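You operate a simulated robot arm through the tools that you are given. There is no shell and no other tool. Be economical: measure what you need, move in short steps, check, and stop when the job is done.

Carry out the task below with a simulated robot arm. There is one attempt and no reset: what you move stays moved.

TASK
Give the orange pouch 3 pump strokes, then dunk it under the grid.
Fine: Vent before the seal lever goes back; leave it in the trough with the grid shut. Where these are worked on the way, their far stop is far enough and under half their travel is too little: seal lever.

The check looks at the end state, three seconds after you hand in, the way a careful person would. Anything else that was tipped, shoved, dropped, spilled or broken makes it a failure. A push-on lid holds only when it is set on centred and level and pressed home; a screw cap is set on level and turned clockwise until tight.

THE ROBOT
A 6-joint arm with a fingered hand, fixed in place. Base frame: the origin is at the foot of the arm, x ahead of it, y to its left, z up; the work surface is at about z = 800. Readings come in mm, rad, newtons and seconds.
With the tool pointing down near the work surface it reaches from about 300 to 620 mm from the base axis. Its first joint turns from -2.897 to 2.897 rad. Payload 3.2 kg.
Tool frame: the origin (TCP) lies between the finger pads and is the grasp point; the fingertips stand 22 mm ahead of it; z points along the fingers, y is the line along which they close. Largest opening 112 mm; the body of the gripper starts 60 mm behind the TCP. The gripper is a hand of 3 fingers: y runs from the thumb to the fingers, the wrist lies at [0, 0, -218] in the tool frame.
Orientation is that of the tool frame in the base frame, as a unit quaternion [x, y, z, w]. With the fingers straight down and closing along the base's y, the tool's x points along the base's -x, its y along +y and its z along -z.

THE INTERFACE
- The arm moves only by the tool jog_arm. Its argument "commands" is a list of rows, each a list of 6 numbers: the shift along the base's x, y, z in units of 150 mm (1.0 is 150 mm), then the turn, a rotation vector about the base's x, y, z in units of 45 degrees (1.0 is 45 degrees). In form: [[x, y, z, rx, ry, rz], ...]. A call has 1 to 8 rows; each row is the pose to reach, as a shift and turn from the pose commanded when the call began. A call with a number of a shift or a turn outside -1 to 1 is refused whole. Each row takes 0.2 s and may step no farther than 50 mm and 0.15 rad from the row before; otherwise, the whole call is refused. Where a pose cannot be reached the arm comes as near as it can. A force on the tool above 90 N (or 10 N above the force at the start of the call, whichever is more), or a blocked arm, ends the call early, and 0.2 s more pass. In this call time passes only in rows, and 0.2 s behind the last. The reply holds the time, the measured pose of the TCP, the force on the tool along the base axes, the opening and the grip force, in the units named above and with some noise, with the torque about the TCP (base axes, N m) and any sound that the robot's microphone picked up.
- Cameras (640 x 400 px; columns grow to the right, rows downward): "scene" is fixed at [44.8, 648.2, 1501.9]; the picture's right is [-0.87, -0.50, 0.00], its down [-0.35, 0.61, -0.71] and it looks along [0.36, -0.61, -0.70] (base axes); focal length 264 px, centre (320, 200). "wrist" rides on the gripper at [66, 3, -80] in the tool frame; the picture's right is [-0.05, 1.00, 0.00], its down [-0.77, -0.04, -0.64] and it looks along [-0.64, -0.03, 0.77] (tool axes); focal length 275 px, centre (320, 200). There is no depth. A picture from a camera that has moved, and an enlarged one, comes with that camera's place and axes in the base frame and with its lens. The place of the scene camera against the robot may be out by one fixed shift of up to 18 mm in any direction.
- snapshot(camera): a new picture of that camera. It takes no simulated time.
- slide_trunk(by): slides the trunk up (or, below 0, down) by that many mm; the arm rides with it, the base frame stays. It gives what a move gives, with no picture.
- curl_fingers(finger1, finger2, thumb_bend): sets how far each is bent, from 0 (flat) to 1 (curled in); at 0.3 the hand is open as for a grip, at 0.7 the pads meet at the TCP. One left out holds its place. A second passes; each finger stops where it meets its share of the squeeze, and holds until it gets a number again. It is the only way to open and close the hand. It gives what a move gives, with no picture; readings hold the bend of each and the force on the fingers (four entries, about 0 where the hand has none), thumb and palm.
- enlarge(camera, box): a new picture of the part [left, top, right, bottom] of that camera's present view, enlarged. It takes no simulated time.
- hand_in(): hands the job in; it is judged then, once.

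Go step by step. Nothing tells you positions but the pictures and the camera data: compare them with the known pose of the tool, close in by small moves and look again before you grip or let go. The budget is 120 turns and 68 pictures, counting those below and the enlarged ones. Unless the task says otherwise, let go and move clear before handing in, and close with one line.

The tools are called after "Call:" by a JSON object that holds its "fn" and its "kwargs". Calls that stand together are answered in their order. jog_arm: Moves the arm, as the interface text tells. Its arguments: {"type":"object","properties":{"commands":{"type":"array"}},"required":["commands"]} The other tools are called the same way: slide_trunk (by) slides the trunk up or down; curl_fingers (finger1, finger2, thumb_bend) moves the fingers one by one; snapshot (camera) takes a picture; enlarge (camera, box) takes an enlarged picture of a part of a camera's view; hand_in () hands the job in.

At the start:

```text
t: 0.0
tcp_pos: [204.6, 190.5, 1264.9]
tcp_rot: [0.001, 1.0, 0.0, -0.001]
contact_force: [-0.6, 0.5, -0.4]
ft_torque: [0.0, -0.02, -0.01]
opening: 111.9
gripper_force: 0.2
shape: jaw
bend: [0.3, 0.3, 0.3]
finger forces: [0.1, 0.0, 0.0, 0.0, 0.0, 0.0]
trunk travel left (down, up): [-525.0, 65.0]
```

scene: 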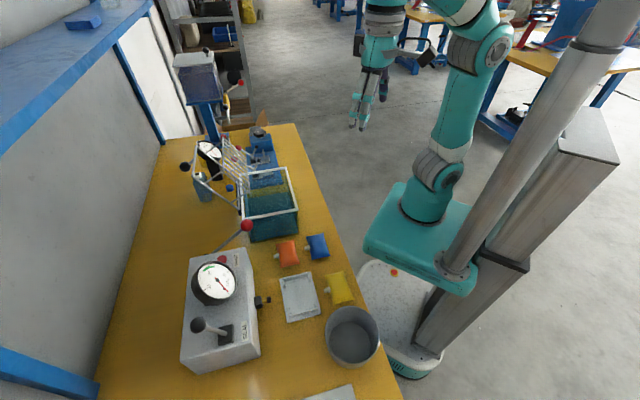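
wrist: 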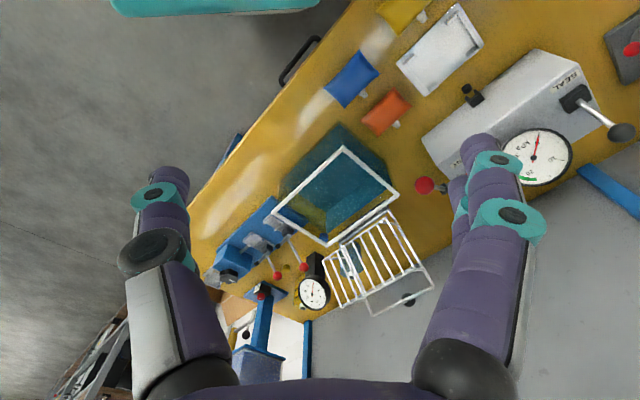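

I see a bench with a grey pump box (gauge, lever marked SEAL, a pump lever with a red knob), a trough with a hinged grid, and orange, blue and yellow pouches. I'll look closer before moving.

Call:
{"fn": "enlarge", "kwargs": {"camera": "scene", "box": [160, 220, 400, 380]}}

Call:
{"fn": "enlarge", "kwargs": {"camera": "scene", "box": [160, 110, 340, 240]}}

Call:
{"fn": "enlarge", "kwargs": {"camera": "wrist", "box": [340, 0, 640, 200]}}

```text
2.50 times, centred on (280, 300) of scene
camera zoom: at [44.8, 648.2, 1501.9], right [-0.87, -0.5, 0.0], down [-0.35, 0.61, -0.71], along [0.36, -0.61, -0.7], focal length 660 px, centre (420, -50)
```

zoom: 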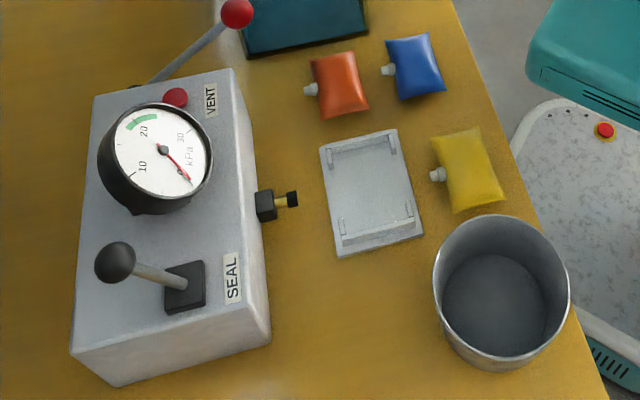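

```text
3.08 times, centred on (250, 175) of scene
camera zoom: at [44.8, 648.2, 1501.9], right [-0.87, -0.5, 0.0], down [-0.35, 0.61, -0.71], along [0.36, -0.61, -0.7], focal length 813 px, centre (535, 277)
```

zoom: 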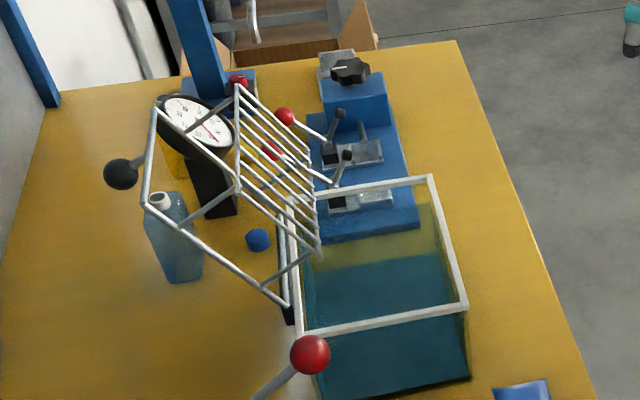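

```text
2.00 times, centred on (490, 100) of wrist
camera zoom: at [137.0, 193.5, 1344.9], right [0.05, 1.0, 0.0], down [0.77, -0.04, 0.64], along [0.64, -0.03, -0.77], focal length 551 px, centre (-20, 400)
```

zoom: 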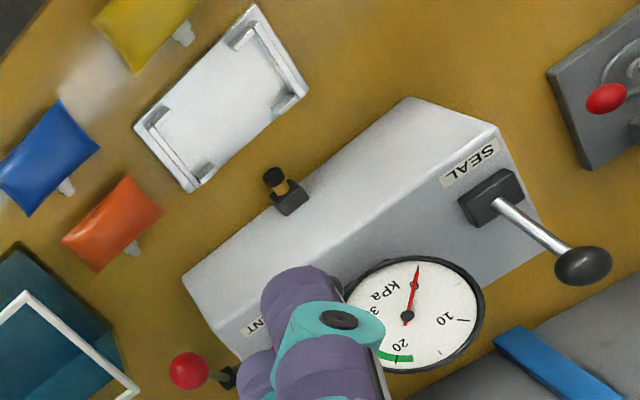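

The port on the box front looks to be where the pouch spout goes. I'll lower the trunk and turn the wrist camera toward the pump box for a closer look.

Call:
{"fn": "slide_trunk", "kwargs": {"by": -180}}

Call:
{"fn": "jog_arm", "kwargs": {"commands": [[0.05, 0.1, 0, 0, 0, 0.18], [0.1, 0.25, 0, 0, 0, 0.36], [0.15, 0.4, 0, 0, 0, 0.54], [0.2, 0.55, 0, 0, 0, 0.72], [0.2, 0.65, 0, 0, 0, 0.9], [0.2, 0.7, 0, 0, 0, 1.0]]}}

Call:
{"fn": "snapshot", "kwargs": {"camera": "wrist"}}

```text
t: 2.0
tcp_pos: [204.6, 191.2, 1085.8]
tcp_rot: [0.0, 1.0, -0.001, 0.0]
contact_force: [-0.4, 0.1, -0.1]
ft_torque: [-0.01, 0.01, -0.01]
opening: 111.9
gripper_force: 0.0
shape: jaw
bend: [0.3, 0.3, 0.3]
finger forces: [0.0, 0.0, 0.1, 0.0, 0.1, 0.0]
trunk travel left (down, up): [-345.0, 245.0]
```

```text
t: 3.4
tcp_pos: [227.0, 284.7, 1069.9]
tcp_rot: [-0.385, 0.923, 0.0, 0.001]
contact_force: [-0.5, -0.3, -0.1]
ft_torque: [0.02, -0.01, 0.02]
opening: 112.0
gripper_force: 0.0
shape: jaw
bend: [0.3, 0.3, 0.3]
finger forces: [0.0, 0.0, 0.0, 0.1, 0.1, 0.1]
out of reach, approached as far as the arm can: row 4, 5, 6
trunk travel left (down, up): [-345.0, 245.0]
```

```text
62 pictures are left
camera wrist: at [178.1, 239.8, 1151.0], right [-0.68, 0.74, 0.0], down [0.57, 0.52, 0.64], along [0.47, 0.43, -0.77], focal length 275 px, centre (320, 200)
```

wrist: 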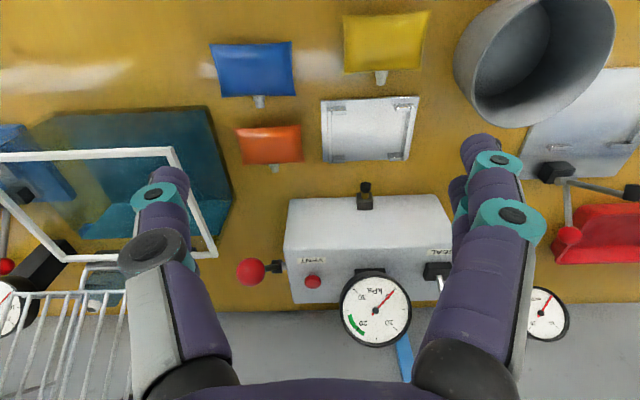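

Nice overview: row of pouches, tray, box with port in front, vent (red button), seal lever (hidden behind the finger), pump lever on the left side. I'll zoom in on the details.

Call:
{"fn": "enlarge", "kwargs": {"camera": "wrist", "box": [220, 80, 480, 320]}}

Call:
{"fn": "enlarge", "kwargs": {"camera": "scene", "box": [180, 220, 320, 380]}}

```text
1.67 times, centred on (350, 200) of wrist
camera zoom: at [178.1, 239.8, 1151.0], right [-0.68, 0.74, 0.0], down [0.57, 0.52, 0.64], along [0.47, 0.43, -0.77], focal length 459 px, centre (270, 200)
```

zoom: 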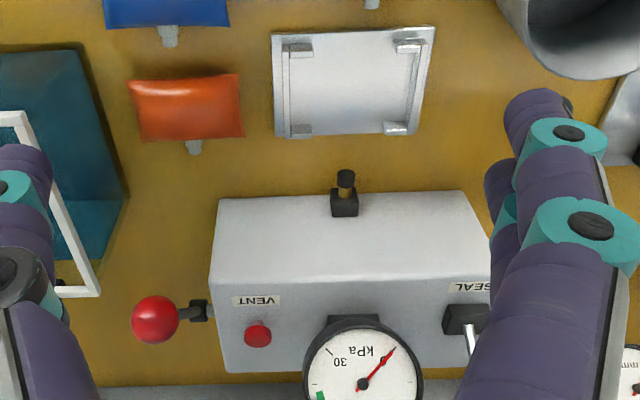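

```text
2.50 times, centred on (250, 300) of scene
camera zoom: at [44.8, 648.2, 1501.9], right [-0.87, -0.5, 0.0], down [-0.35, 0.61, -0.71], along [0.36, -0.61, -0.7], focal length 660 px, centre (495, -50)
```

zoom: 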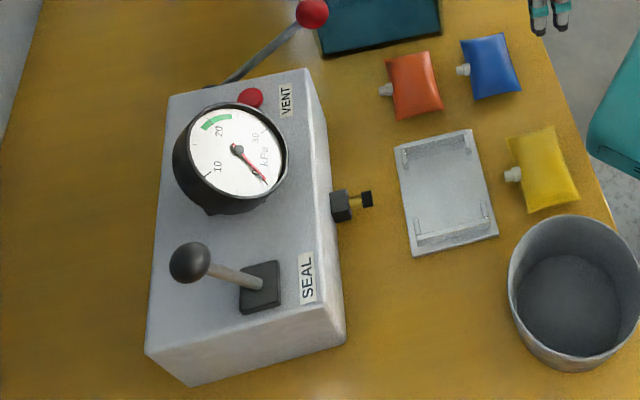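

The pouch is about 90 x 57 mm with its spout toward the box, and the port tip sits about 20 mm above the bench in line with the tray. I put the orange pouch centre near (360, 314); I'll move above it.

Call:
{"fn": "jog_arm", "kwargs": {"commands": [[0.05, 0.0, -0.3, 0, 0, 0], [0.25, 0.03, -0.5, 0, 0, 0], [0.45, 0.06, -0.7, 0, 0, 0], [0.65, 0.1, -0.85, 0, 0, 0], [0.8, 0.13, -0.95, 0, 0, 0]]}}

Call:
{"fn": "snapshot", "kwargs": {"camera": "wrist"}}

```text
t: 4.6
tcp_pos: [350.3, 305.9, 927.5]
tcp_rot: [-0.382, 0.924, 0.0, 0.0]
contact_force: [0.2, -0.2, 0.2]
ft_torque: [-0.01, 0.01, 0.0]
opening: 112.0
gripper_force: 0.0
shape: jaw
bend: [0.3, 0.3, 0.3]
finger forces: [0.0, 0.0, 0.0, 0.1, 0.0, 0.0]
trunk travel left (down, up): [-345.0, 245.0]
```

```text
59 pictures are left
camera wrist: at [300.2, 259.6, 1006.4], right [-0.67, 0.74, 0.0], down [0.57, 0.52, 0.64], along [0.47, 0.43, -0.77], focal length 275 px, centre (320, 200)
```

wrist: 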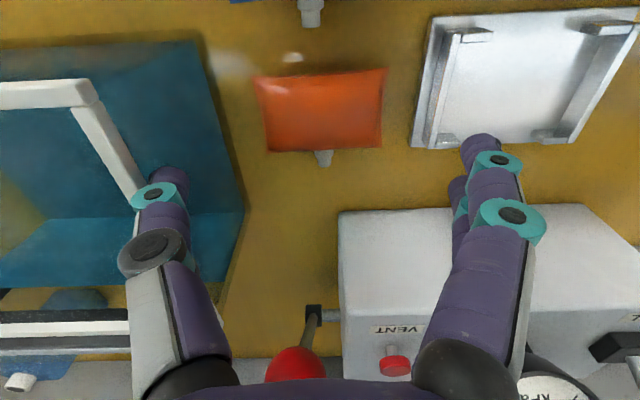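

The pouch is at about (357, 314), aligned with the hand. I'll bring the thumb in a little to clear the trough, then centre and descend.

Call:
{"fn": "curl_fingers", "kwargs": {"finger1": 0.32, "finger2": 0.32, "thumb_bend": 0.33}}

Call:
{"fn": "jog_arm", "kwargs": {"commands": [[0.045, 0.054, 0, 0, 0, 0], [0.045, 0.054, -0.25, 0, 0, 0], [0.045, 0.054, -0.45, 0, 0, 0]]}}

Call:
{"fn": "snapshot", "kwargs": {"camera": "wrist"}}

```text
t: 5.6
tcp_pos: [349.4, 305.4, 927.9]
tcp_rot: [-0.382, 0.924, 0.0, 0.0]
contact_force: [0.1, 0.3, -0.2]
ft_torque: [0.0, 0.02, 0.0]
opening: 105.5
gripper_force: 0.1
shape: fingers
bend: [0.32, 0.32, 0.33]
finger forces: [0.0, 0.0, 0.1, 0.0, 0.0, 0.0]
trunk travel left (down, up): [-345.0, 245.0]
```

```text
t: 6.4
tcp_pos: [352.2, 311.9, 860.7]
tcp_rot: [-0.383, 0.924, 0.0, 0.0]
contact_force: [-0.3, 0.4, -0.3]
ft_torque: [0.02, 0.0, 0.03]
opening: 105.7
gripper_force: 0.1
shape: fingers
bend: [0.32, 0.32, 0.33]
finger forces: [0.1, 0.0, 0.1, 0.0, 0.0, 0.0]
trunk travel left (down, up): [-345.0, 245.0]
```

```text
58 pictures are left
camera wrist: at [303.4, 267.4, 939.7], right [-0.67, 0.74, 0.0], down [0.57, 0.52, 0.64], along [0.47, 0.43, -0.77], focal length 275 px, centre (320, 200)
```

wrist: 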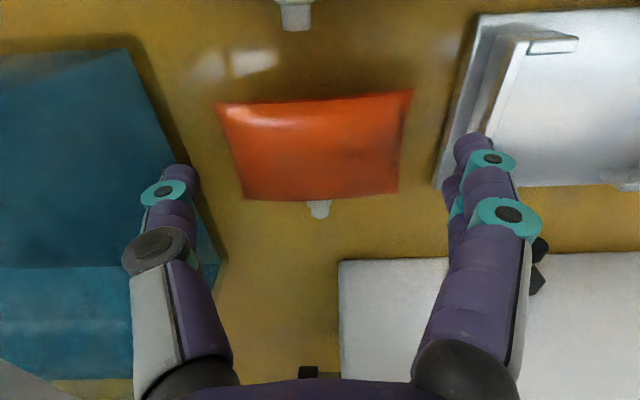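

The pouch lies about 4 mm toward the thumb side of the hand centre. I'll correct for that, go down, and check.

Call:
{"fn": "jog_arm", "kwargs": {"commands": [[0.018, -0.018, 0, 0, 0, 0], [0.018, -0.018, -0.12, 0, 0, 0], [0.018, -0.018, -0.225, 0, 0, 0]]}}

Call:
{"fn": "snapshot", "kwargs": {"camera": "wrist"}}

```text
t: 7.2
tcp_pos: [355.0, 310.1, 825.3]
tcp_rot: [-0.383, 0.924, 0.0, 0.0]
contact_force: [0.0, -0.1, -0.7]
ft_torque: [0.01, 0.03, 0.0]
opening: 105.7
gripper_force: 0.0
shape: fingers
bend: [0.32, 0.32, 0.33]
finger forces: [0.0, 0.0, 0.0, 0.0, 0.1, 0.1]
trunk travel left (down, up): [-345.0, 245.0]
```

```text
57 pictures are left
camera wrist: at [306.2, 265.1, 905.6], right [-0.67, 0.74, 0.0], down [0.57, 0.52, 0.64], along [0.47, 0.43, -0.77], focal length 275 px, centre (320, 200)
```

wrist: 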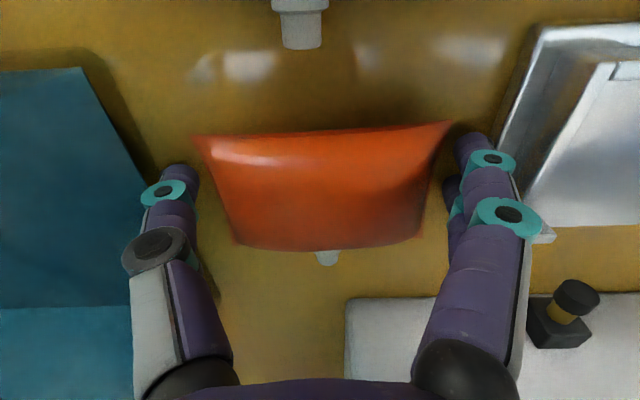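

The pouch is straddled. I'll close gently on it.

Call:
{"fn": "curl_fingers", "kwargs": {"finger1": 0.42, "finger2": 0.42, "thumb_bend": 0.42}}

Call:
{"fn": "snapshot", "kwargs": {"camera": "wrist"}}

```text
t: 8.2
tcp_pos: [356.3, 310.9, 826.3]
tcp_rot: [-0.383, 0.924, -0.001, 0.0]
contact_force: [0.1, 0.1, 0.3]
ft_torque: [0.04, 0.02, 0.02]
opening: 93.0
gripper_force: 9.3
shape: fingers
bend: [0.39, 0.39, 0.39]
finger forces: [5.0, 5.3, 0.0, 0.1, 9.9, 0.1]
trunk travel left (down, up): [-345.0, 245.0]
```

```text
56 pictures are left
camera wrist: at [306.2, 265.1, 905.9], right [-0.67, 0.74, 0.0], down [0.57, 0.52, 0.64], along [0.47, 0.43, -0.77], focal length 275 px, centre (320, 200)
```

wrist: 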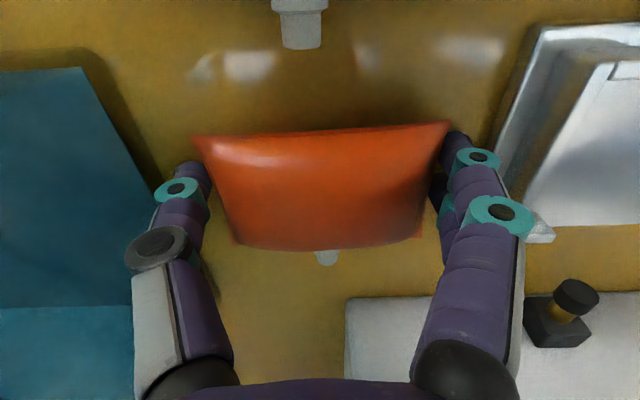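

It grips at about 10 N. I'll firm up a bit and lift.

Call:
{"fn": "curl_fingers", "kwargs": {"finger1": 0.46, "finger2": 0.46, "thumb_bend": 0.46}}

Call:
{"fn": "jog_arm", "kwargs": {"commands": [[0, 0, 0.1, 0, 0, 0], [0, 0, 0.25, 0, 0, 0], [0, 0, 0.4, 0, 0, 0]]}}

Call:
{"fn": "snapshot", "kwargs": {"camera": "wrist"}}

Call:
{"fn": "snapshot", "kwargs": {"camera": "scene"}}

```text
t: 9.2
tcp_pos: [356.3, 309.8, 825.5]
tcp_rot: [-0.382, 0.924, 0.0, 0.0]
contact_force: [-0.2, -0.1, 0.7]
ft_torque: [0.08, 0.06, 0.02]
opening: 90.8
gripper_force: 16.6
shape: fingers
bend: [0.41, 0.41, 0.42]
finger forces: [8.5, 8.6, 0.0, 0.1, 16.4, 0.0]
trunk travel left (down, up): [-345.0, 245.0]
```

```text
t: 10.0
tcp_pos: [358.9, 309.1, 884.6]
tcp_rot: [-0.382, 0.924, 0.0, 0.0]
contact_force: [-0.6, 0.5, -0.5]
ft_torque: [0.03, -0.03, 0.0]
opening: 90.6
gripper_force: 16.7
shape: fingers
bend: [0.41, 0.41, 0.42]
finger forces: [8.1, 8.3, 0.0, 0.1, 16.4, 0.0]
trunk travel left (down, up): [-345.0, 245.0]
```

```text
55 pictures are left
camera wrist: at [307.9, 264.9, 964.2], right [-0.67, 0.74, 0.0], down [0.57, 0.52, 0.64], along [0.47, 0.43, -0.77], focal length 275 px, centre (320, 200)
```

wrist: 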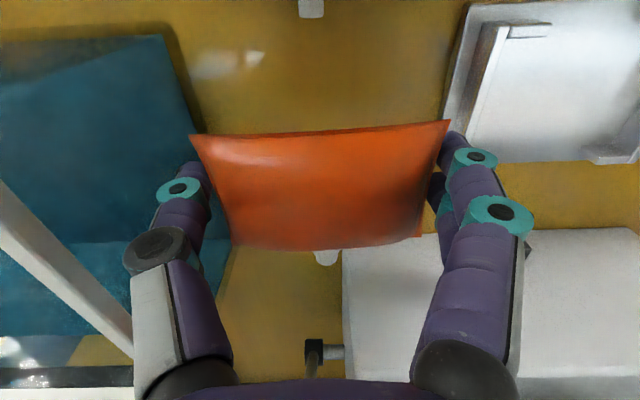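

```text
54 pictures are left
```

scene: 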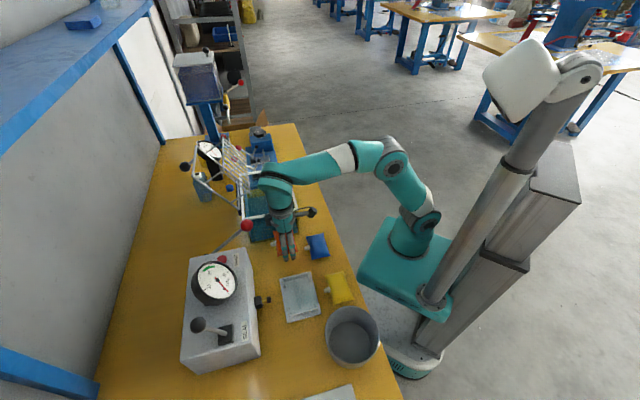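

Pouch is in hand with the spout facing the box. I'll move sideways to line up in front of the port and look.

Call:
{"fn": "jog_arm", "kwargs": {"commands": [[-0.15, 0.15, 0, 0, 0, 0], [-0.33, 0.31, 0, 0, 0, 0], [-0.5, 0.47, 0, 0, 0, 0], [-0.67, 0.64, 0, 0, 0, 0]]}}

Call:
{"fn": "snapshot", "kwargs": {"camera": "wrist"}}

Call:
{"fn": "enlarge", "kwargs": {"camera": "scene", "box": [200, 240, 340, 330]}}

```text
t: 11.0
tcp_pos: [256.4, 405.6, 886.8]
tcp_rot: [-0.382, 0.924, 0.0, 0.0]
contact_force: [0.0, 0.4, -0.1]
ft_torque: [-0.01, 0.01, 0.01]
opening: 90.8
gripper_force: 16.9
shape: fingers
bend: [0.41, 0.41, 0.42]
finger forces: [8.0, 8.2, 0.0, 0.1, 16.3, 0.0]
trunk travel left (down, up): [-345.0, 245.0]
```

```text
53 pictures are left
camera wrist: at [207.5, 361.0, 967.1], right [-0.67, 0.74, 0.0], down [0.57, 0.52, 0.64], along [0.47, 0.43, -0.77], focal length 275 px, centre (320, 200)
```

wrist: 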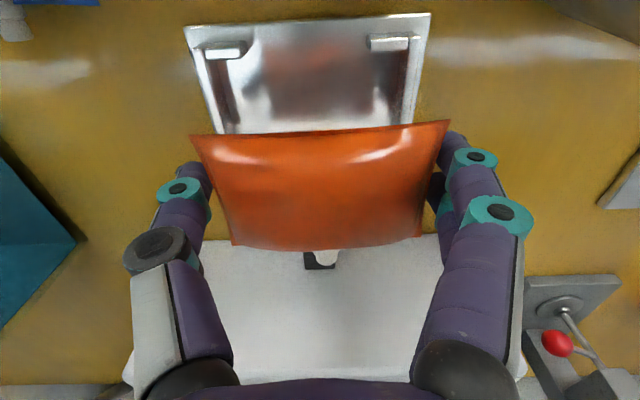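

```text
4.44 times, centred on (270, 285) of scene
camera zoom: at [44.8, 648.2, 1501.9], right [-0.87, -0.5, 0.0], down [-0.35, 0.61, -0.71], along [0.36, -0.61, -0.7], focal length 1174 px, centre (542, -178)
```

zoom: 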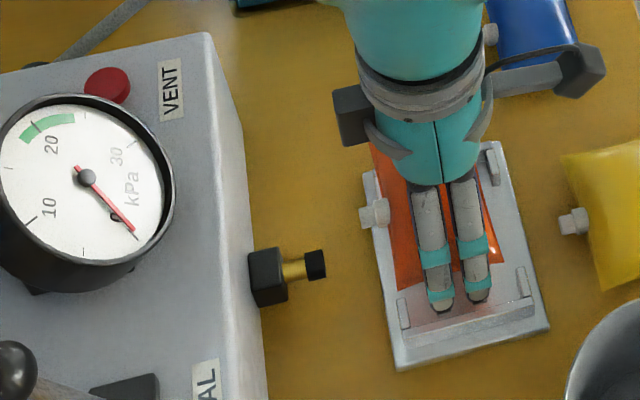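

The port axis is about 6 mm to the thumb side of the spout. I'll shift and lower partway to look at heights.

Call:
{"fn": "jog_arm", "kwargs": {"commands": [[0.028, -0.028, 0, 0, 0, 0], [0.028, -0.028, -0.2, 0, 0, 0], [0.028, -0.028, -0.28, 0, 0, 0]]}}

Call:
{"fn": "snapshot", "kwargs": {"camera": "wrist"}}

Call:
{"fn": "enlarge", "kwargs": {"camera": "scene", "box": [230, 265, 340, 330]}}

```text
t: 11.8
tcp_pos: [262.9, 402.8, 847.3]
tcp_rot: [-0.383, 0.924, 0.002, 0.002]
contact_force: [-1.7, -2.2, 15.9]
ft_torque: [0.31, 0.1, 0.06]
opening: 90.8
gripper_force: 19.4
shape: fingers
bend: [0.41, 0.42, 0.42]
finger forces: [9.8, 10.8, 0.1, 0.0, 18.1, 0.1]
trunk travel left (down, up): [-345.0, 245.0]
```

```text
51 pictures are left
camera wrist: at [213.2, 357.0, 926.6], right [-0.67, 0.74, 0.0], down [0.57, 0.52, 0.64], along [0.47, 0.43, -0.77], focal length 275 px, centre (320, 200)
```

wrist: 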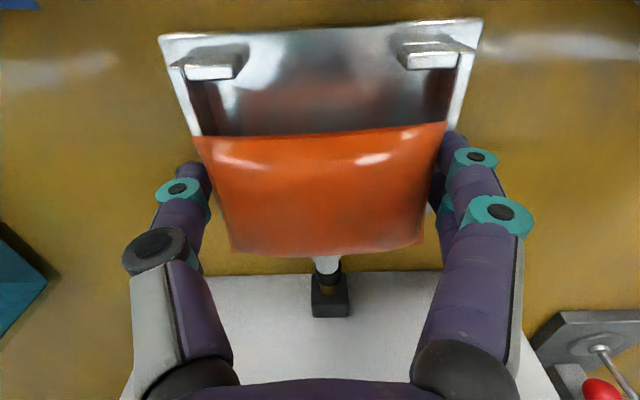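

```text
5.82 times, centred on (285, 298) of scene
camera zoom: at [44.8, 648.2, 1501.9], right [-0.87, -0.5, 0.0], down [-0.35, 0.61, -0.71], along [0.36, -0.61, -0.7], focal length 1537 px, centre (524, -367)
```

zoom: 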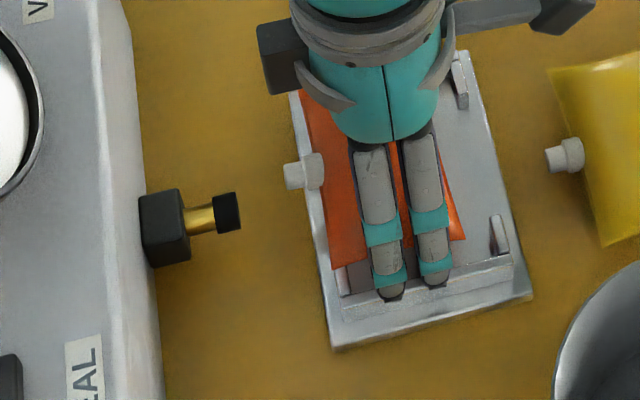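

The fingertips touch the tray's side rails at z≈825, so I must hold the pouch higher. The spout sits about 7 mm below the TCP and the port axis is near z≈821. I'll take the pouch back to its spot on the open bench and regrip it higher.

Call:
{"fn": "jog_arm", "kwargs": {"commands": [[0, 0, 0.12, 0, 0, 0], [0, 0, 0.25, 0, 0, 0], [0.15, -0.15, 0.25, 0, 0, 0], [0.33, -0.33, 0.25, 0, 0, 0], [0.5, -0.5, 0.25, 0, 0, 0], [0.64, -0.62, 0.25, 0, 0, 0]]}}

Call:
{"fn": "jog_arm", "kwargs": {"commands": [[0, 0, -0.2, 0, 0, 0], [0, 0, -0.31, 0, 0, 0], [0, 0, -0.36, 0, 0, 0]]}}

```text
t: 13.2
tcp_pos: [357.3, 309.7, 880.7]
tcp_rot: [-0.383, 0.924, 0.0, 0.0]
contact_force: [-0.3, 0.2, -0.1]
ft_torque: [-0.01, -0.02, 0.0]
opening: 90.5
gripper_force: 15.7
shape: fingers
bend: [0.41, 0.42, 0.42]
finger forces: [7.7, 8.2, 0.0, 0.1, 16.0, 0.0]
trunk travel left (down, up): [-345.0, 245.0]
```

```text
t: 14.0
tcp_pos: [356.0, 309.5, 826.7]
tcp_rot: [-0.382, 0.924, 0.0, 0.0]
contact_force: [0.6, 0.9, 1.6]
ft_torque: [0.02, 0.05, -0.04]
opening: 90.6
gripper_force: 15.8
shape: fingers
bend: [0.41, 0.42, 0.42]
finger forces: [8.2, 8.1, 0.0, 0.1, 16.2, 0.1]
trunk travel left (down, up): [-345.0, 245.0]
```

It's touching the bench. Release, raise 20 mm, and regrip.

Call:
{"fn": "curl_fingers", "kwargs": {"finger1": 0.34, "finger2": 0.34, "thumb_bend": 0.34}}

Call:
{"fn": "jog_arm", "kwargs": {"commands": [[0.01, 0.01, 0.07, 0, 0, 0], [0.02, 0.02, 0.135, 0, 0, 0]]}}

Call:
{"fn": "curl_fingers", "kwargs": {"finger1": 0.46, "finger2": 0.46, "thumb_bend": 0.46}}

Call:
{"fn": "snapshot", "kwargs": {"camera": "wrist"}}

```text
t: 15.0
tcp_pos: [356.6, 309.8, 827.0]
tcp_rot: [-0.383, 0.924, 0.001, 0.001]
contact_force: [0.1, 0.9, 0.5]
ft_torque: [-0.01, 0.03, -0.03]
opening: 101.3
gripper_force: 0.2
shape: fingers
bend: [0.34, 0.34, 0.34]
finger forces: [0.3, 0.3, 0.0, 0.1, 0.5, 0.0]
trunk travel left (down, up): [-345.0, 245.0]
```

```text
t: 15.6
tcp_pos: [360.9, 313.5, 847.2]
tcp_rot: [-0.382, 0.924, -0.001, 0.0]
contact_force: [1.2, -0.7, 0.0]
ft_torque: [-0.03, 0.0, -0.02]
opening: 100.7
gripper_force: 0.0
shape: fingers
bend: [0.34, 0.34, 0.34]
finger forces: [0.0, 0.0, 0.0, 0.1, 0.0, 0.0]
trunk travel left (down, up): [-345.0, 245.0]
```

```text
t: 16.6
tcp_pos: [361.0, 313.5, 847.6]
tcp_rot: [-0.383, 0.924, 0.001, 0.0]
contact_force: [-0.1, 0.3, 2.1]
ft_torque: [0.02, 0.01, 0.0]
opening: 86.0
gripper_force: 7.4
shape: fingers
bend: [0.4, 0.4, 0.42]
finger forces: [3.9, 4.1, 0.1, 0.0, 7.7, 0.1]
trunk travel left (down, up): [-345.0, 245.0]
```

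```text
49 pictures are left
camera wrist: at [311.1, 268.6, 928.1], right [-0.67, 0.74, 0.0], down [0.57, 0.52, 0.64], along [0.47, 0.43, -0.77], focal length 275 px, centre (320, 200)
```

wrist: 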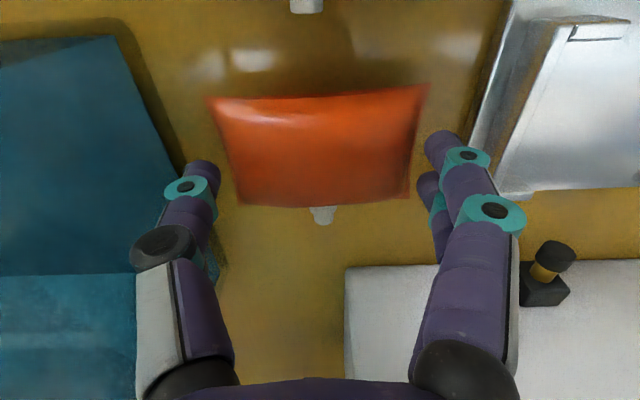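

It's a higher grip, held at the tips. I'll squeeze a little more, lift a bit, and see whether it holds.

Call:
{"fn": "curl_fingers", "kwargs": {"finger1": 0.53, "finger2": 0.53, "thumb_bend": 0.53}}

Call:
{"fn": "jog_arm", "kwargs": {"commands": [[0, 0, 0.03, 0, 0, 0], [0, 0, 0.1, 0, 0, 0]]}}

Call:
{"fn": "snapshot", "kwargs": {"camera": "wrist"}}

```text
t: 17.6
tcp_pos: [361.0, 314.0, 848.3]
tcp_rot: [-0.383, 0.924, 0.0, 0.001]
contact_force: [-0.5, 1.1, 1.9]
ft_torque: [0.03, -0.03, 0.03]
opening: 85.0
gripper_force: 15.1
shape: fingers
bend: [0.41, 0.41, 0.45]
finger forces: [7.7, 7.8, 0.0, 0.0, 15.2, 0.0]
trunk travel left (down, up): [-345.0, 245.0]
```

```text
t: 18.2
tcp_pos: [362.1, 313.3, 862.0]
tcp_rot: [-0.383, 0.924, 0.0, 0.001]
contact_force: [0.5, -0.7, -0.2]
ft_torque: [0.0, 0.02, 0.01]
opening: 85.1
gripper_force: 15.4
shape: fingers
bend: [0.41, 0.41, 0.45]
finger forces: [7.7, 7.8, 0.0, 0.0, 15.4, 0.0]
trunk travel left (down, up): [-345.0, 245.0]
```

```text
48 pictures are left
camera wrist: at [311.5, 267.9, 941.8], right [-0.67, 0.74, 0.0], down [0.57, 0.52, 0.64], along [0.47, 0.43, -0.77], focal length 275 px, centre (320, 200)
```

wrist: 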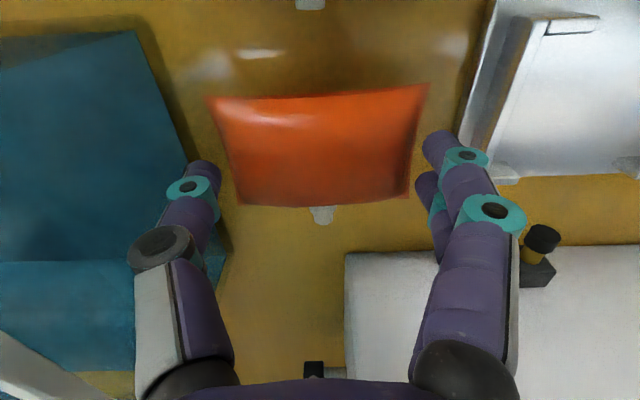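

It holds; the spout is now about 28 mm below the TCP. I'll travel to the front of the port, a little above height.

Call:
{"fn": "jog_arm", "kwargs": {"commands": [[0, 0, 0.1, 0, 0, 0], [-0.16, 0.17, 0.1, 0, 0, 0], [-0.32, 0.34, 0.1, 0, 0, 0], [-0.48, 0.51, 0.1, 0, 0, 0], [-0.627, 0.667, 0.1, 0, 0, 0], [-0.627, 0.667, -0.02, 0, 0, 0]]}}

Call:
{"fn": "snapshot", "kwargs": {"camera": "wrist"}}

Call:
{"fn": "enlarge", "kwargs": {"camera": "scene", "box": [230, 265, 340, 330]}}

```text
t: 19.6
tcp_pos: [264.3, 412.8, 863.5]
tcp_rot: [-0.383, 0.924, 0.003, 0.003]
contact_force: [0.6, 1.2, 30.7]
ft_torque: [-0.05, -0.08, 0.03]
opening: 85.1
gripper_force: 18.7
shape: fingers
bend: [0.42, 0.42, 0.47]
finger forces: [8.1, 8.2, 0.0, 0.0, 21.6, 0.0]
trunk travel left (down, up): [-345.0, 245.0]
```

```text
47 pictures are left
camera wrist: at [215.7, 367.3, 943.0], right [-0.67, 0.74, 0.0], down [0.57, 0.52, 0.64], along [0.47, 0.43, -0.77], focal length 275 px, centre (320, 200)
```

wrist: 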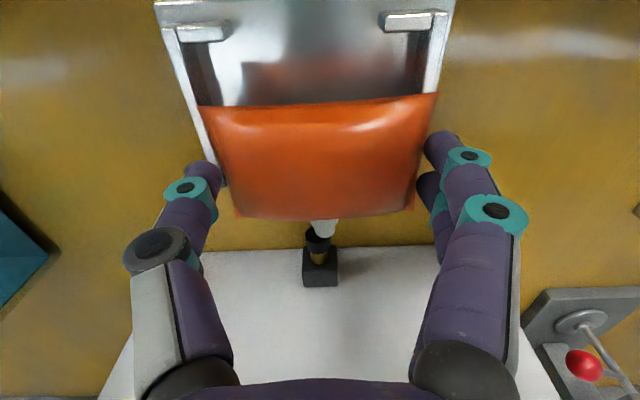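

```text
5.82 times, centred on (285, 298) of scene
camera zoom: at [44.8, 648.2, 1501.9], right [-0.87, -0.5, 0.0], down [-0.35, 0.61, -0.71], along [0.36, -0.61, -0.7], focal length 1537 px, centre (524, -367)
```

zoom: 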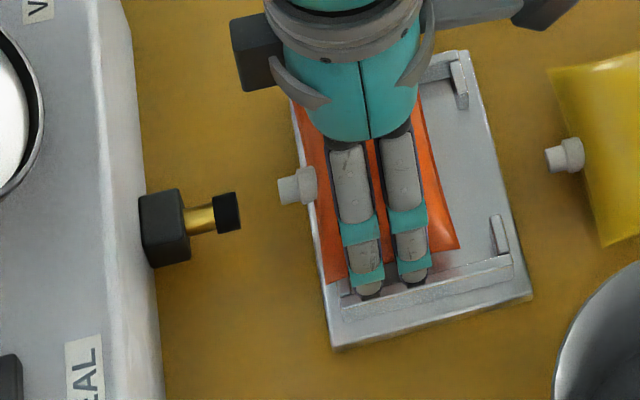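

The pouch itself is landing on the tray's far corner tabs. The tray is a pouch nest in line with the port and at the matching height, so the seal head must reach out to the spout. I'll lift, move back about 18 mm to centre the pouch over the nest, and look.

Call:
{"fn": "jog_arm", "kwargs": {"commands": [[0, 0, 0.1, 0, 0, 0], [-0.07, -0.099, 0.1, 0, 0, 0]]}}

Call:
{"fn": "snapshot", "kwargs": {"camera": "wrist"}}

Call:
{"fn": "enlarge", "kwargs": {"camera": "scene", "box": [230, 265, 340, 330]}}

```text
t: 20.2
tcp_pos: [254.7, 397.3, 874.5]
tcp_rot: [-0.382, 0.924, 0.0, -0.001]
contact_force: [-0.3, -0.2, -1.1]
ft_torque: [-0.01, -0.01, -0.04]
opening: 85.4
gripper_force: 16.9
shape: fingers
bend: [0.42, 0.42, 0.47]
finger forces: [8.2, 8.4, 0.0, 0.0, 17.0, 0.2]
trunk travel left (down, up): [-345.0, 245.0]
```

```text
45 pictures are left
camera wrist: at [204.8, 353.4, 954.4], right [-0.67, 0.74, 0.0], down [0.57, 0.52, 0.63], along [0.47, 0.43, -0.77], focal length 275 px, centre (320, 200)
```

wrist: 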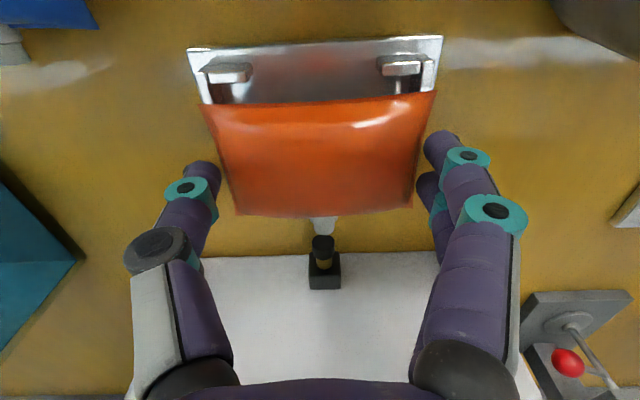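

```text
5.82 times, centred on (285, 298) of scene
camera zoom: at [44.8, 648.2, 1501.9], right [-0.87, -0.5, 0.0], down [-0.35, 0.61, -0.71], along [0.36, -0.61, -0.7], focal length 1537 px, centre (524, -367)
```

zoom: 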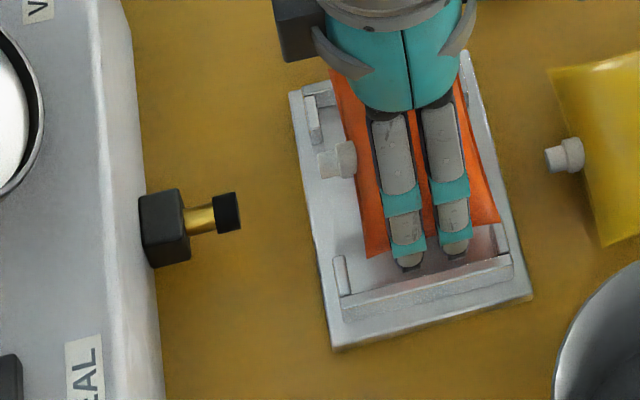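

The nest has corner tabs with a gap for the spout. The pouch needs about 6 mm forward and 3 mm toward the thumb side, then I'll lower into the nest.

Call:
{"fn": "jog_arm", "kwargs": {"commands": [[0.041, 0.015, 0, 0, 0, 0], [0.041, 0.015, -0.05, 0, 0, 0], [0.041, 0.015, -0.09, 0, 0, 0], [0.041, 0.015, -0.11, 0, 0, 0]]}}

Call:
{"fn": "enlarge", "kwargs": {"camera": "scene", "box": [230, 265, 340, 330]}}

```text
t: 21.2
tcp_pos: [261.2, 398.7, 857.4]
tcp_rot: [-0.383, 0.924, 0.0, -0.001]
contact_force: [0.0, 0.4, 4.2]
ft_torque: [-0.11, -0.2, 0.08]
opening: 83.8
gripper_force: 16.1
shape: fingers
bend: [0.42, 0.42, 0.47]
finger forces: [7.9, 7.7, 0.0, 0.1, 15.7, 0.0]
trunk travel left (down, up): [-345.0, 245.0]
```

```text
5.82 times, centred on (285, 298) of scene
camera zoom: at [44.8, 648.2, 1501.9], right [-0.87, -0.5, 0.0], down [-0.35, 0.61, -0.71], along [0.36, -0.61, -0.7], focal length 1537 px, centre (524, -367)
```

zoom: 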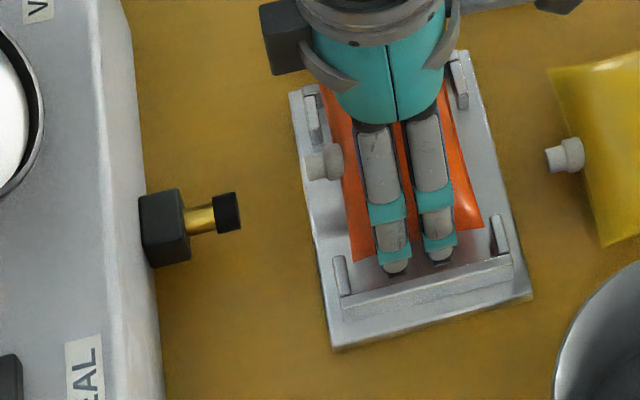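

It's nicely between the tabs, with light contact of 4 N. Going down a bit more.

Call:
{"fn": "jog_arm", "kwargs": {"commands": [[0, 0, -0.025, 0, 0, 0], [0, 0, -0.045, 0, 0, 0]]}}

Call:
{"fn": "enlarge", "kwargs": {"camera": "scene", "box": [230, 265, 340, 330]}}

Call:
{"fn": "snapshot", "kwargs": {"camera": "wrist"}}

```text
t: 21.8
tcp_pos: [262.9, 398.4, 851.2]
tcp_rot: [-0.382, 0.924, 0.001, 0.001]
contact_force: [1.9, 0.5, 7.6]
ft_torque: [-0.17, -0.38, 0.17]
opening: 82.6
gripper_force: 15.9
shape: fingers
bend: [0.43, 0.43, 0.47]
finger forces: [7.8, 7.2, 0.0, 0.0, 16.7, 0.1]
trunk travel left (down, up): [-345.0, 245.0]
```

```text
5.82 times, centred on (285, 298) of scene
camera zoom: at [44.8, 648.2, 1501.9], right [-0.87, -0.5, 0.0], down [-0.35, 0.61, -0.71], along [0.36, -0.61, -0.7], focal length 1537 px, centre (524, -367)
```

zoom: 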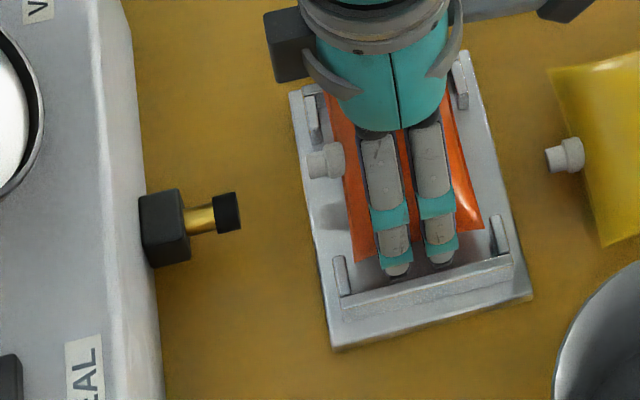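

```text
41 pictures are left
camera wrist: at [212.0, 353.2, 931.5], right [-0.67, 0.74, 0.0], down [0.57, 0.52, 0.64], along [0.47, 0.43, -0.77], focal length 275 px, centre (320, 200)
```

wrist: 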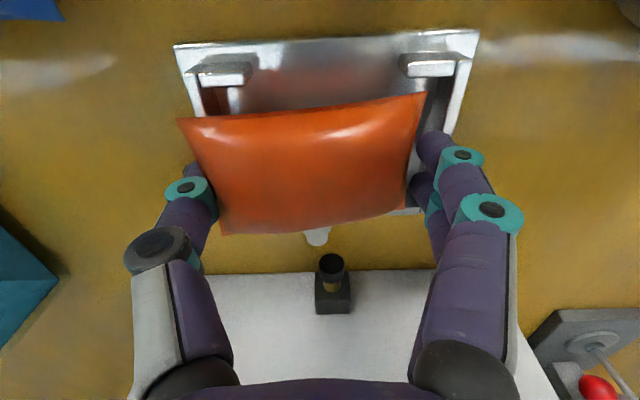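

The pouch has caught the thumb-side rail and tilted. I'll raise, shift about 7 mm away from the thumb, and lower again.

Call:
{"fn": "jog_arm", "kwargs": {"commands": [[0, 0, 0.1, 0, 0, 0], [-0.033, 0.033, 0.1, 0, 0, 0]]}}

Call:
{"fn": "snapshot", "kwargs": {"camera": "wrist"}}

```text
t: 22.4
tcp_pos: [256.5, 403.4, 864.5]
tcp_rot: [-0.383, 0.924, 0.0, 0.0]
contact_force: [-0.3, 0.6, 0.0]
ft_torque: [-0.02, 0.0, 0.03]
opening: 82.6
gripper_force: 16.1
shape: fingers
bend: [0.43, 0.43, 0.47]
finger forces: [8.1, 8.3, 0.0, 0.0, 16.2, 0.1]
trunk travel left (down, up): [-345.0, 245.0]
```

```text
40 pictures are left
camera wrist: at [206.7, 358.9, 944.7], right [-0.67, 0.74, 0.0], down [0.57, 0.52, 0.64], along [0.47, 0.43, -0.77], focal length 275 px, centre (320, 200)
```

wrist: 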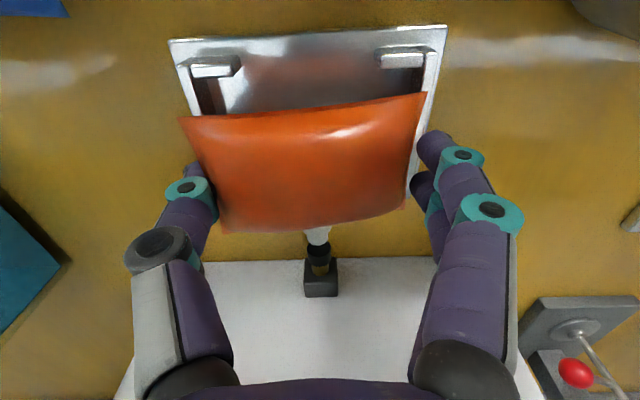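

The pouch is rolled roughly 6° in the hand with the thumb side high. I'll roll the tool to level it and lower into the nest.

Call:
{"fn": "jog_arm", "kwargs": {"commands": [[0.008, -0.008, 0.0, 0.094, 0.094, 0], [0.008, -0.008, -0.05, 0.094, 0.094, 0], [0.008, -0.008, -0.09, 0.094, 0.094, 0]]}}

Call:
{"fn": "enlarge", "kwargs": {"camera": "scene", "box": [230, 265, 340, 330]}}

Call:
{"fn": "snapshot", "kwargs": {"camera": "wrist"}}

```text
t: 23.2
tcp_pos: [257.5, 403.2, 852.4]
tcp_rot: [-0.383, 0.922, 0.048, -0.019]
contact_force: [0.2, -0.1, 6.4]
ft_torque: [-0.28, -0.28, 0.03]
opening: 82.7
gripper_force: 18.9
shape: fingers
bend: [0.43, 0.43, 0.47]
finger forces: [7.7, 8.0, 0.1, 0.1, 22.7, 0.0]
trunk travel left (down, up): [-345.0, 245.0]
```

```text
5.82 times, centred on (285, 298) of scene
camera zoom: at [44.8, 648.2, 1501.9], right [-0.87, -0.5, 0.0], down [-0.35, 0.61, -0.71], along [0.36, -0.61, -0.7], focal length 1537 px, centre (524, -367)
```

zoom: 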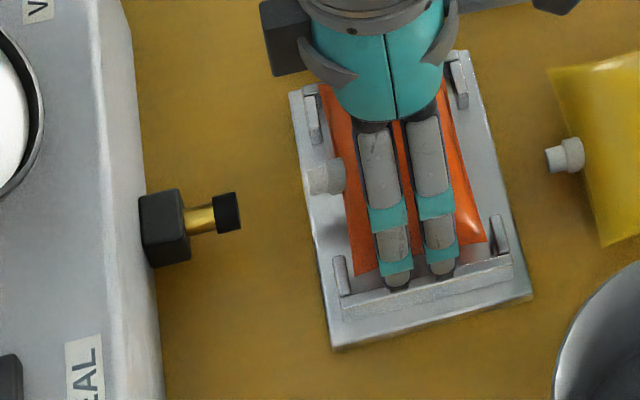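

```text
38 pictures are left
camera wrist: at [214.2, 352.2, 933.2], right [-0.67, 0.73, 0.1], down [0.62, 0.47, 0.63], along [0.41, 0.49, -0.77], focal length 275 px, centre (320, 200)
```

wrist: 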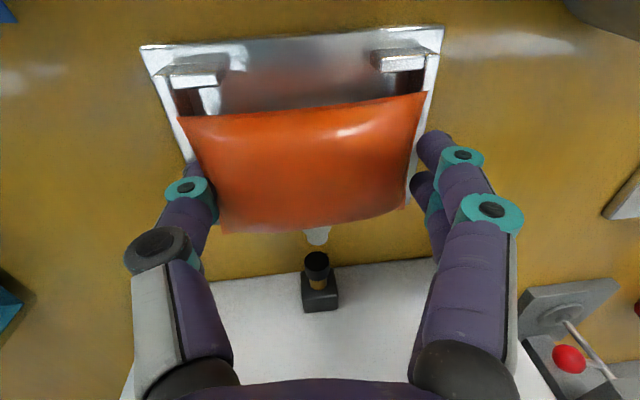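

The thumb tip is touching the rail top while the pouch sits between the rails. I'll release it gently so it settles into the nest.

Call:
{"fn": "curl_fingers", "kwargs": {"finger1": 0.37, "finger2": 0.37, "thumb_bend": 0.37}}

Call:
{"fn": "jog_arm", "kwargs": {"commands": [[0, 0, 0.2, 0, 0, 0], [-0.08, -0.08, 0.4, -0.094, -0.094, 0], [-0.15, -0.15, 0.65, -0.094, -0.094, 0]]}}

Call:
{"fn": "snapshot", "kwargs": {"camera": "wrist"}}

Call:
{"fn": "enlarge", "kwargs": {"camera": "scene", "box": [230, 265, 340, 330]}}

```text
t: 24.2
tcp_pos: [256.9, 404.0, 853.6]
tcp_rot: [-0.383, 0.922, 0.049, -0.018]
contact_force: [0.6, 7.8, 22.7]
ft_torque: [-0.71, -0.87, 0.3]
opening: 90.6
gripper_force: 11.7
shape: fingers
bend: [0.37, 0.37, 0.38]
finger forces: [0.1, 0.1, 0.0, 0.0, 23.6, 0.0]
trunk travel left (down, up): [-345.0, 245.0]
```

```text
t: 25.0
tcp_pos: [233.3, 380.4, 953.1]
tcp_rot: [-0.383, 0.924, 0.0, 0.0]
contact_force: [0.0, -0.1, -0.9]
ft_torque: [0.0, 0.01, -0.02]
opening: 92.0
gripper_force: 0.1
shape: fingers
bend: [0.37, 0.37, 0.37]
finger forces: [0.0, 0.0, 0.0, 0.0, 0.0, 0.0]
trunk travel left (down, up): [-345.0, 245.0]
```

```text
37 pictures are left
camera wrist: at [183.1, 334.4, 1031.9], right [-0.67, 0.74, 0.0], down [0.57, 0.52, 0.64], along [0.47, 0.43, -0.77], focal length 275 px, centre (320, 200)
```

wrist: 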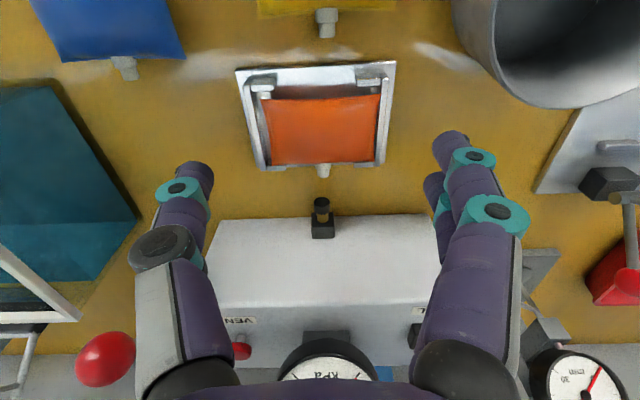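

```text
5.82 times, centred on (285, 298) of scene
camera zoom: at [44.8, 648.2, 1501.9], right [-0.87, -0.5, 0.0], down [-0.35, 0.61, -0.71], along [0.36, -0.61, -0.7], focal length 1537 px, centre (524, -367)
```

zoom: 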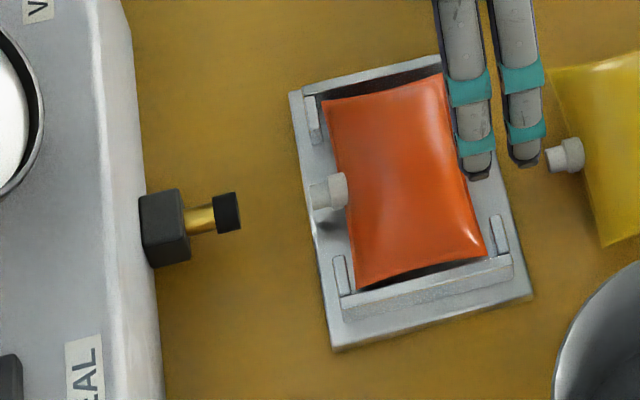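

The pouch is nested squarely, with its spout facing the port. Next is the seal lever: its knob is at about (337, 619, 982), leaning away from the front. I'll tilt the hand forward about 50° and approach it.

Call:
{"fn": "jog_arm", "kwargs": {"commands": [[-0.075, 0.075, 0.075, 0.131, -0.131, 0], [-0.15, 0.15, 0.15, 0.262, -0.262, 0], [-0.225, 0.225, 0.225, 0.393, -0.393, 0], [-0.3, 0.3, 0.3, 0.524, -0.524, 0], [-0.375, 0.375, 0.375, 0.655, -0.655, 0], [-0.45, 0.45, 0.45, 0.785, -0.785, 0]]}}

Call:
{"fn": "curl_fingers", "kwargs": {"finger1": 0.45, "finger2": 0.45, "thumb_bend": 0.45}}

Call:
{"fn": "snapshot", "kwargs": {"camera": "wrist"}}

```text
t: 26.4
tcp_pos: [167.3, 447.3, 1015.6]
tcp_rot: [-0.348, 0.836, 0.163, 0.391]
contact_force: [-0.2, -0.1, 0.2]
ft_torque: [-0.02, 0.02, 0.02]
opening: 92.0
gripper_force: 0.0
shape: fingers
bend: [0.37, 0.37, 0.37]
finger forces: [0.0, 0.1, 0.0, 0.1, 0.0, 0.0]
trunk travel left (down, up): [-345.0, 245.0]
```

```text
t: 27.4
tcp_pos: [167.7, 446.3, 1015.6]
tcp_rot: [-0.347, 0.838, 0.161, 0.39]
contact_force: [0.3, 0.0, -0.3]
ft_torque: [0.03, -0.03, 0.01]
opening: 70.0
gripper_force: 0.0
shape: fingers
bend: [0.45, 0.45, 0.45]
finger forces: [0.1, 0.0, 0.0, 0.0, 0.0, 0.0]
trunk travel left (down, up): [-345.0, 245.0]
```

```text
35 pictures are left
camera wrist: at [90.9, 375.1, 1016.3], right [-0.69, 0.73, 0.04], down [0.03, -0.02, 1.0], along [0.73, 0.69, -0.01], focal length 275 px, centre (320, 200)
```

wrist: 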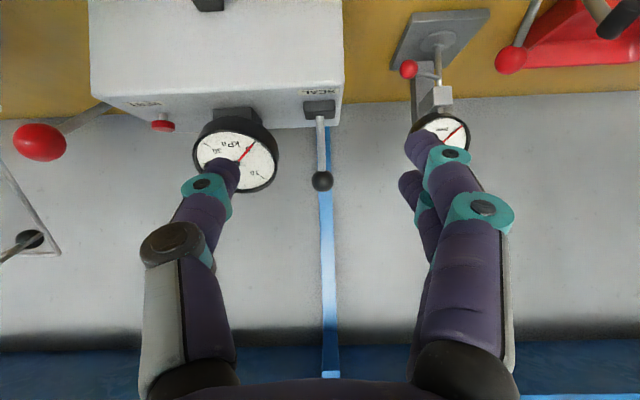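

The knob is straight ahead. I'll narrow the hand a bit to clear the gauge and advance.

Call:
{"fn": "curl_fingers", "kwargs": {"finger1": 0.52, "finger2": 0.52, "thumb_bend": 0.52}}

Call:
{"fn": "jog_arm", "kwargs": {"commands": [[0.19, 0.18, 0.03, 0, 0, 0], [0.38, 0.37, 0.06, 0, 0, 0], [0.57, 0.55, 0.08, 0, 0, 0], [0.767, 0.74, 0.1, 0, 0, 0]]}}

Call:
{"fn": "snapshot", "kwargs": {"camera": "wrist"}}

Call:
{"fn": "enlarge", "kwargs": {"camera": "scene", "box": [150, 240, 310, 360]}}

```text
t: 28.4
tcp_pos: [168.2, 447.7, 1015.8]
tcp_rot: [-0.347, 0.837, 0.162, 0.39]
contact_force: [-0.9, 0.3, -0.5]
ft_torque: [-0.02, 0.02, 0.0]
opening: 50.1
gripper_force: 0.1
shape: fingers
bend: [0.52, 0.52, 0.52]
finger forces: [0.0, 0.1, 0.0, 0.1, 0.0, 0.1]
trunk travel left (down, up): [-345.0, 245.0]
```

```text
t: 29.4
tcp_pos: [279.3, 560.6, 1032.4]
tcp_rot: [-0.348, 0.837, 0.162, 0.39]
contact_force: [1.0, -1.0, 0.6]
ft_torque: [0.02, -0.02, 0.0]
opening: 50.1
gripper_force: 0.1
shape: fingers
bend: [0.52, 0.52, 0.52]
finger forces: [0.1, 0.0, 0.0, 0.0, 0.0, 0.0]
trunk travel left (down, up): [-345.0, 245.0]
```

```text
34 pictures are left
camera wrist: at [201.9, 488.9, 1033.9], right [-0.69, 0.73, 0.04], down [0.03, -0.02, 1.0], along [0.73, 0.69, -0.01], focal length 275 px, centre (320, 200)
```

wrist: 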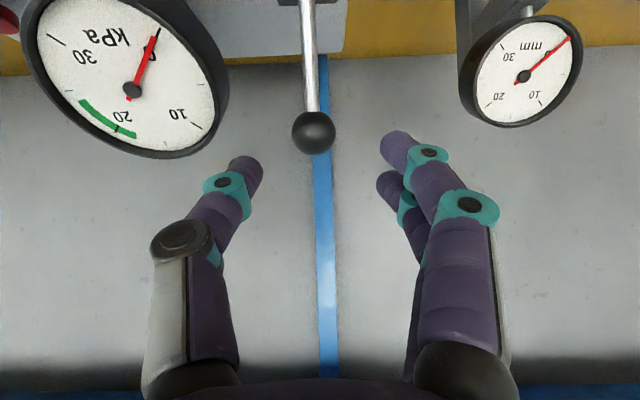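

```text
3.33 times, centred on (230, 300) of scene
camera zoom: at [44.8, 648.2, 1501.9], right [-0.87, -0.5, 0.0], down [-0.35, 0.61, -0.71], along [0.36, -0.61, -0.7], focal length 881 px, centre (620, -133)
```

zoom: 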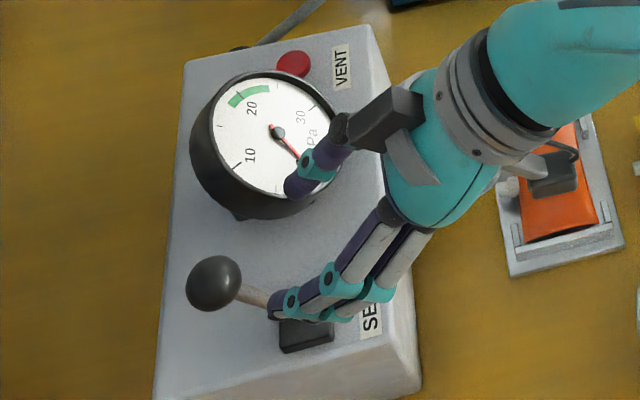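

The knob is about 70 mm ahead and 42 mm lower. I'll step halfway and look.

Call:
{"fn": "jog_arm", "kwargs": {"commands": [[0.1, 0.08, -0.07, 0, 0, 0], [0.2, 0.165, -0.147, 0, 0, 0]]}}

Call:
{"fn": "snapshot", "kwargs": {"camera": "wrist"}}

```text
t: 30.0
tcp_pos: [309.2, 581.9, 1008.7]
tcp_rot: [-0.347, 0.837, 0.162, 0.391]
contact_force: [-0.7, -0.4, -0.1]
ft_torque: [0.03, -0.02, 0.01]
opening: 49.6
gripper_force: 0.0
shape: fingers
bend: [0.52, 0.52, 0.52]
finger forces: [0.0, 0.0, 0.0, 0.1, 0.0, 0.1]
out of reach, approached as far as the arm can: row 2
trunk travel left (down, up): [-345.0, 245.0]
```

```text
32 pictures are left
camera wrist: at [233.0, 510.4, 1008.2], right [-0.69, 0.73, 0.04], down [0.03, -0.02, 1.0], along [0.73, 0.69, -0.01], focal length 275 px, centre (320, 200)
```

wrist: 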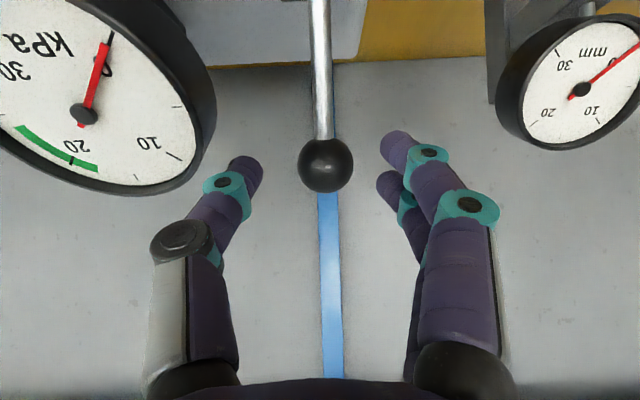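

The knob is about 36 mm further than the arm can reach from this trunk height. I'll raise the trunk so the shoulder is nearer the wrist level, then bring the arm back down.

Call:
{"fn": "slide_trunk", "kwargs": {"by": 200}}

Call:
{"fn": "jog_arm", "kwargs": {"commands": [[0, 0, -0.3, 0, 0, 0], [0, 0, -0.6, 0, 0, 0], [0, 0, -0.9, 0, 0, 0]]}}

Call:
{"fn": "jog_arm", "kwargs": {"commands": [[0, 0, -0.3, 0, 0, 0], [0, 0, -0.42, 0, 0, 0]]}}

```text
t: 32.2
tcp_pos: [309.5, 583.6, 1208.4]
tcp_rot: [-0.347, 0.837, 0.162, 0.39]
contact_force: [0.9, 0.4, -0.1]
ft_torque: [0.01, 0.02, 0.01]
opening: 49.8
gripper_force: 0.1
shape: fingers
bend: [0.52, 0.52, 0.52]
finger forces: [0.0, 0.1, 0.1, 0.1, 0.0, 0.0]
trunk travel left (down, up): [-545.0, 45.0]
```

```text
t: 33.0
tcp_pos: [309.3, 582.9, 1074.3]
tcp_rot: [-0.347, 0.837, 0.162, 0.391]
contact_force: [0.7, -0.4, -0.4]
ft_torque: [0.0, -0.02, 0.02]
opening: 49.8
gripper_force: 0.1
shape: fingers
bend: [0.52, 0.52, 0.52]
finger forces: [0.0, 0.1, 0.0, 0.0, 0.1, 0.1]
trunk travel left (down, up): [-545.0, 45.0]
```

```text
t: 33.6
tcp_pos: [308.5, 583.0, 1007.9]
tcp_rot: [-0.347, 0.837, 0.163, 0.39]
contact_force: [-0.3, -0.3, 0.4]
ft_torque: [0.0, -0.01, 0.01]
opening: 49.8
gripper_force: 0.1
shape: fingers
bend: [0.52, 0.52, 0.52]
finger forces: [0.0, 0.0, 0.0, 0.1, 0.0, 0.1]
trunk travel left (down, up): [-545.0, 45.0]
```

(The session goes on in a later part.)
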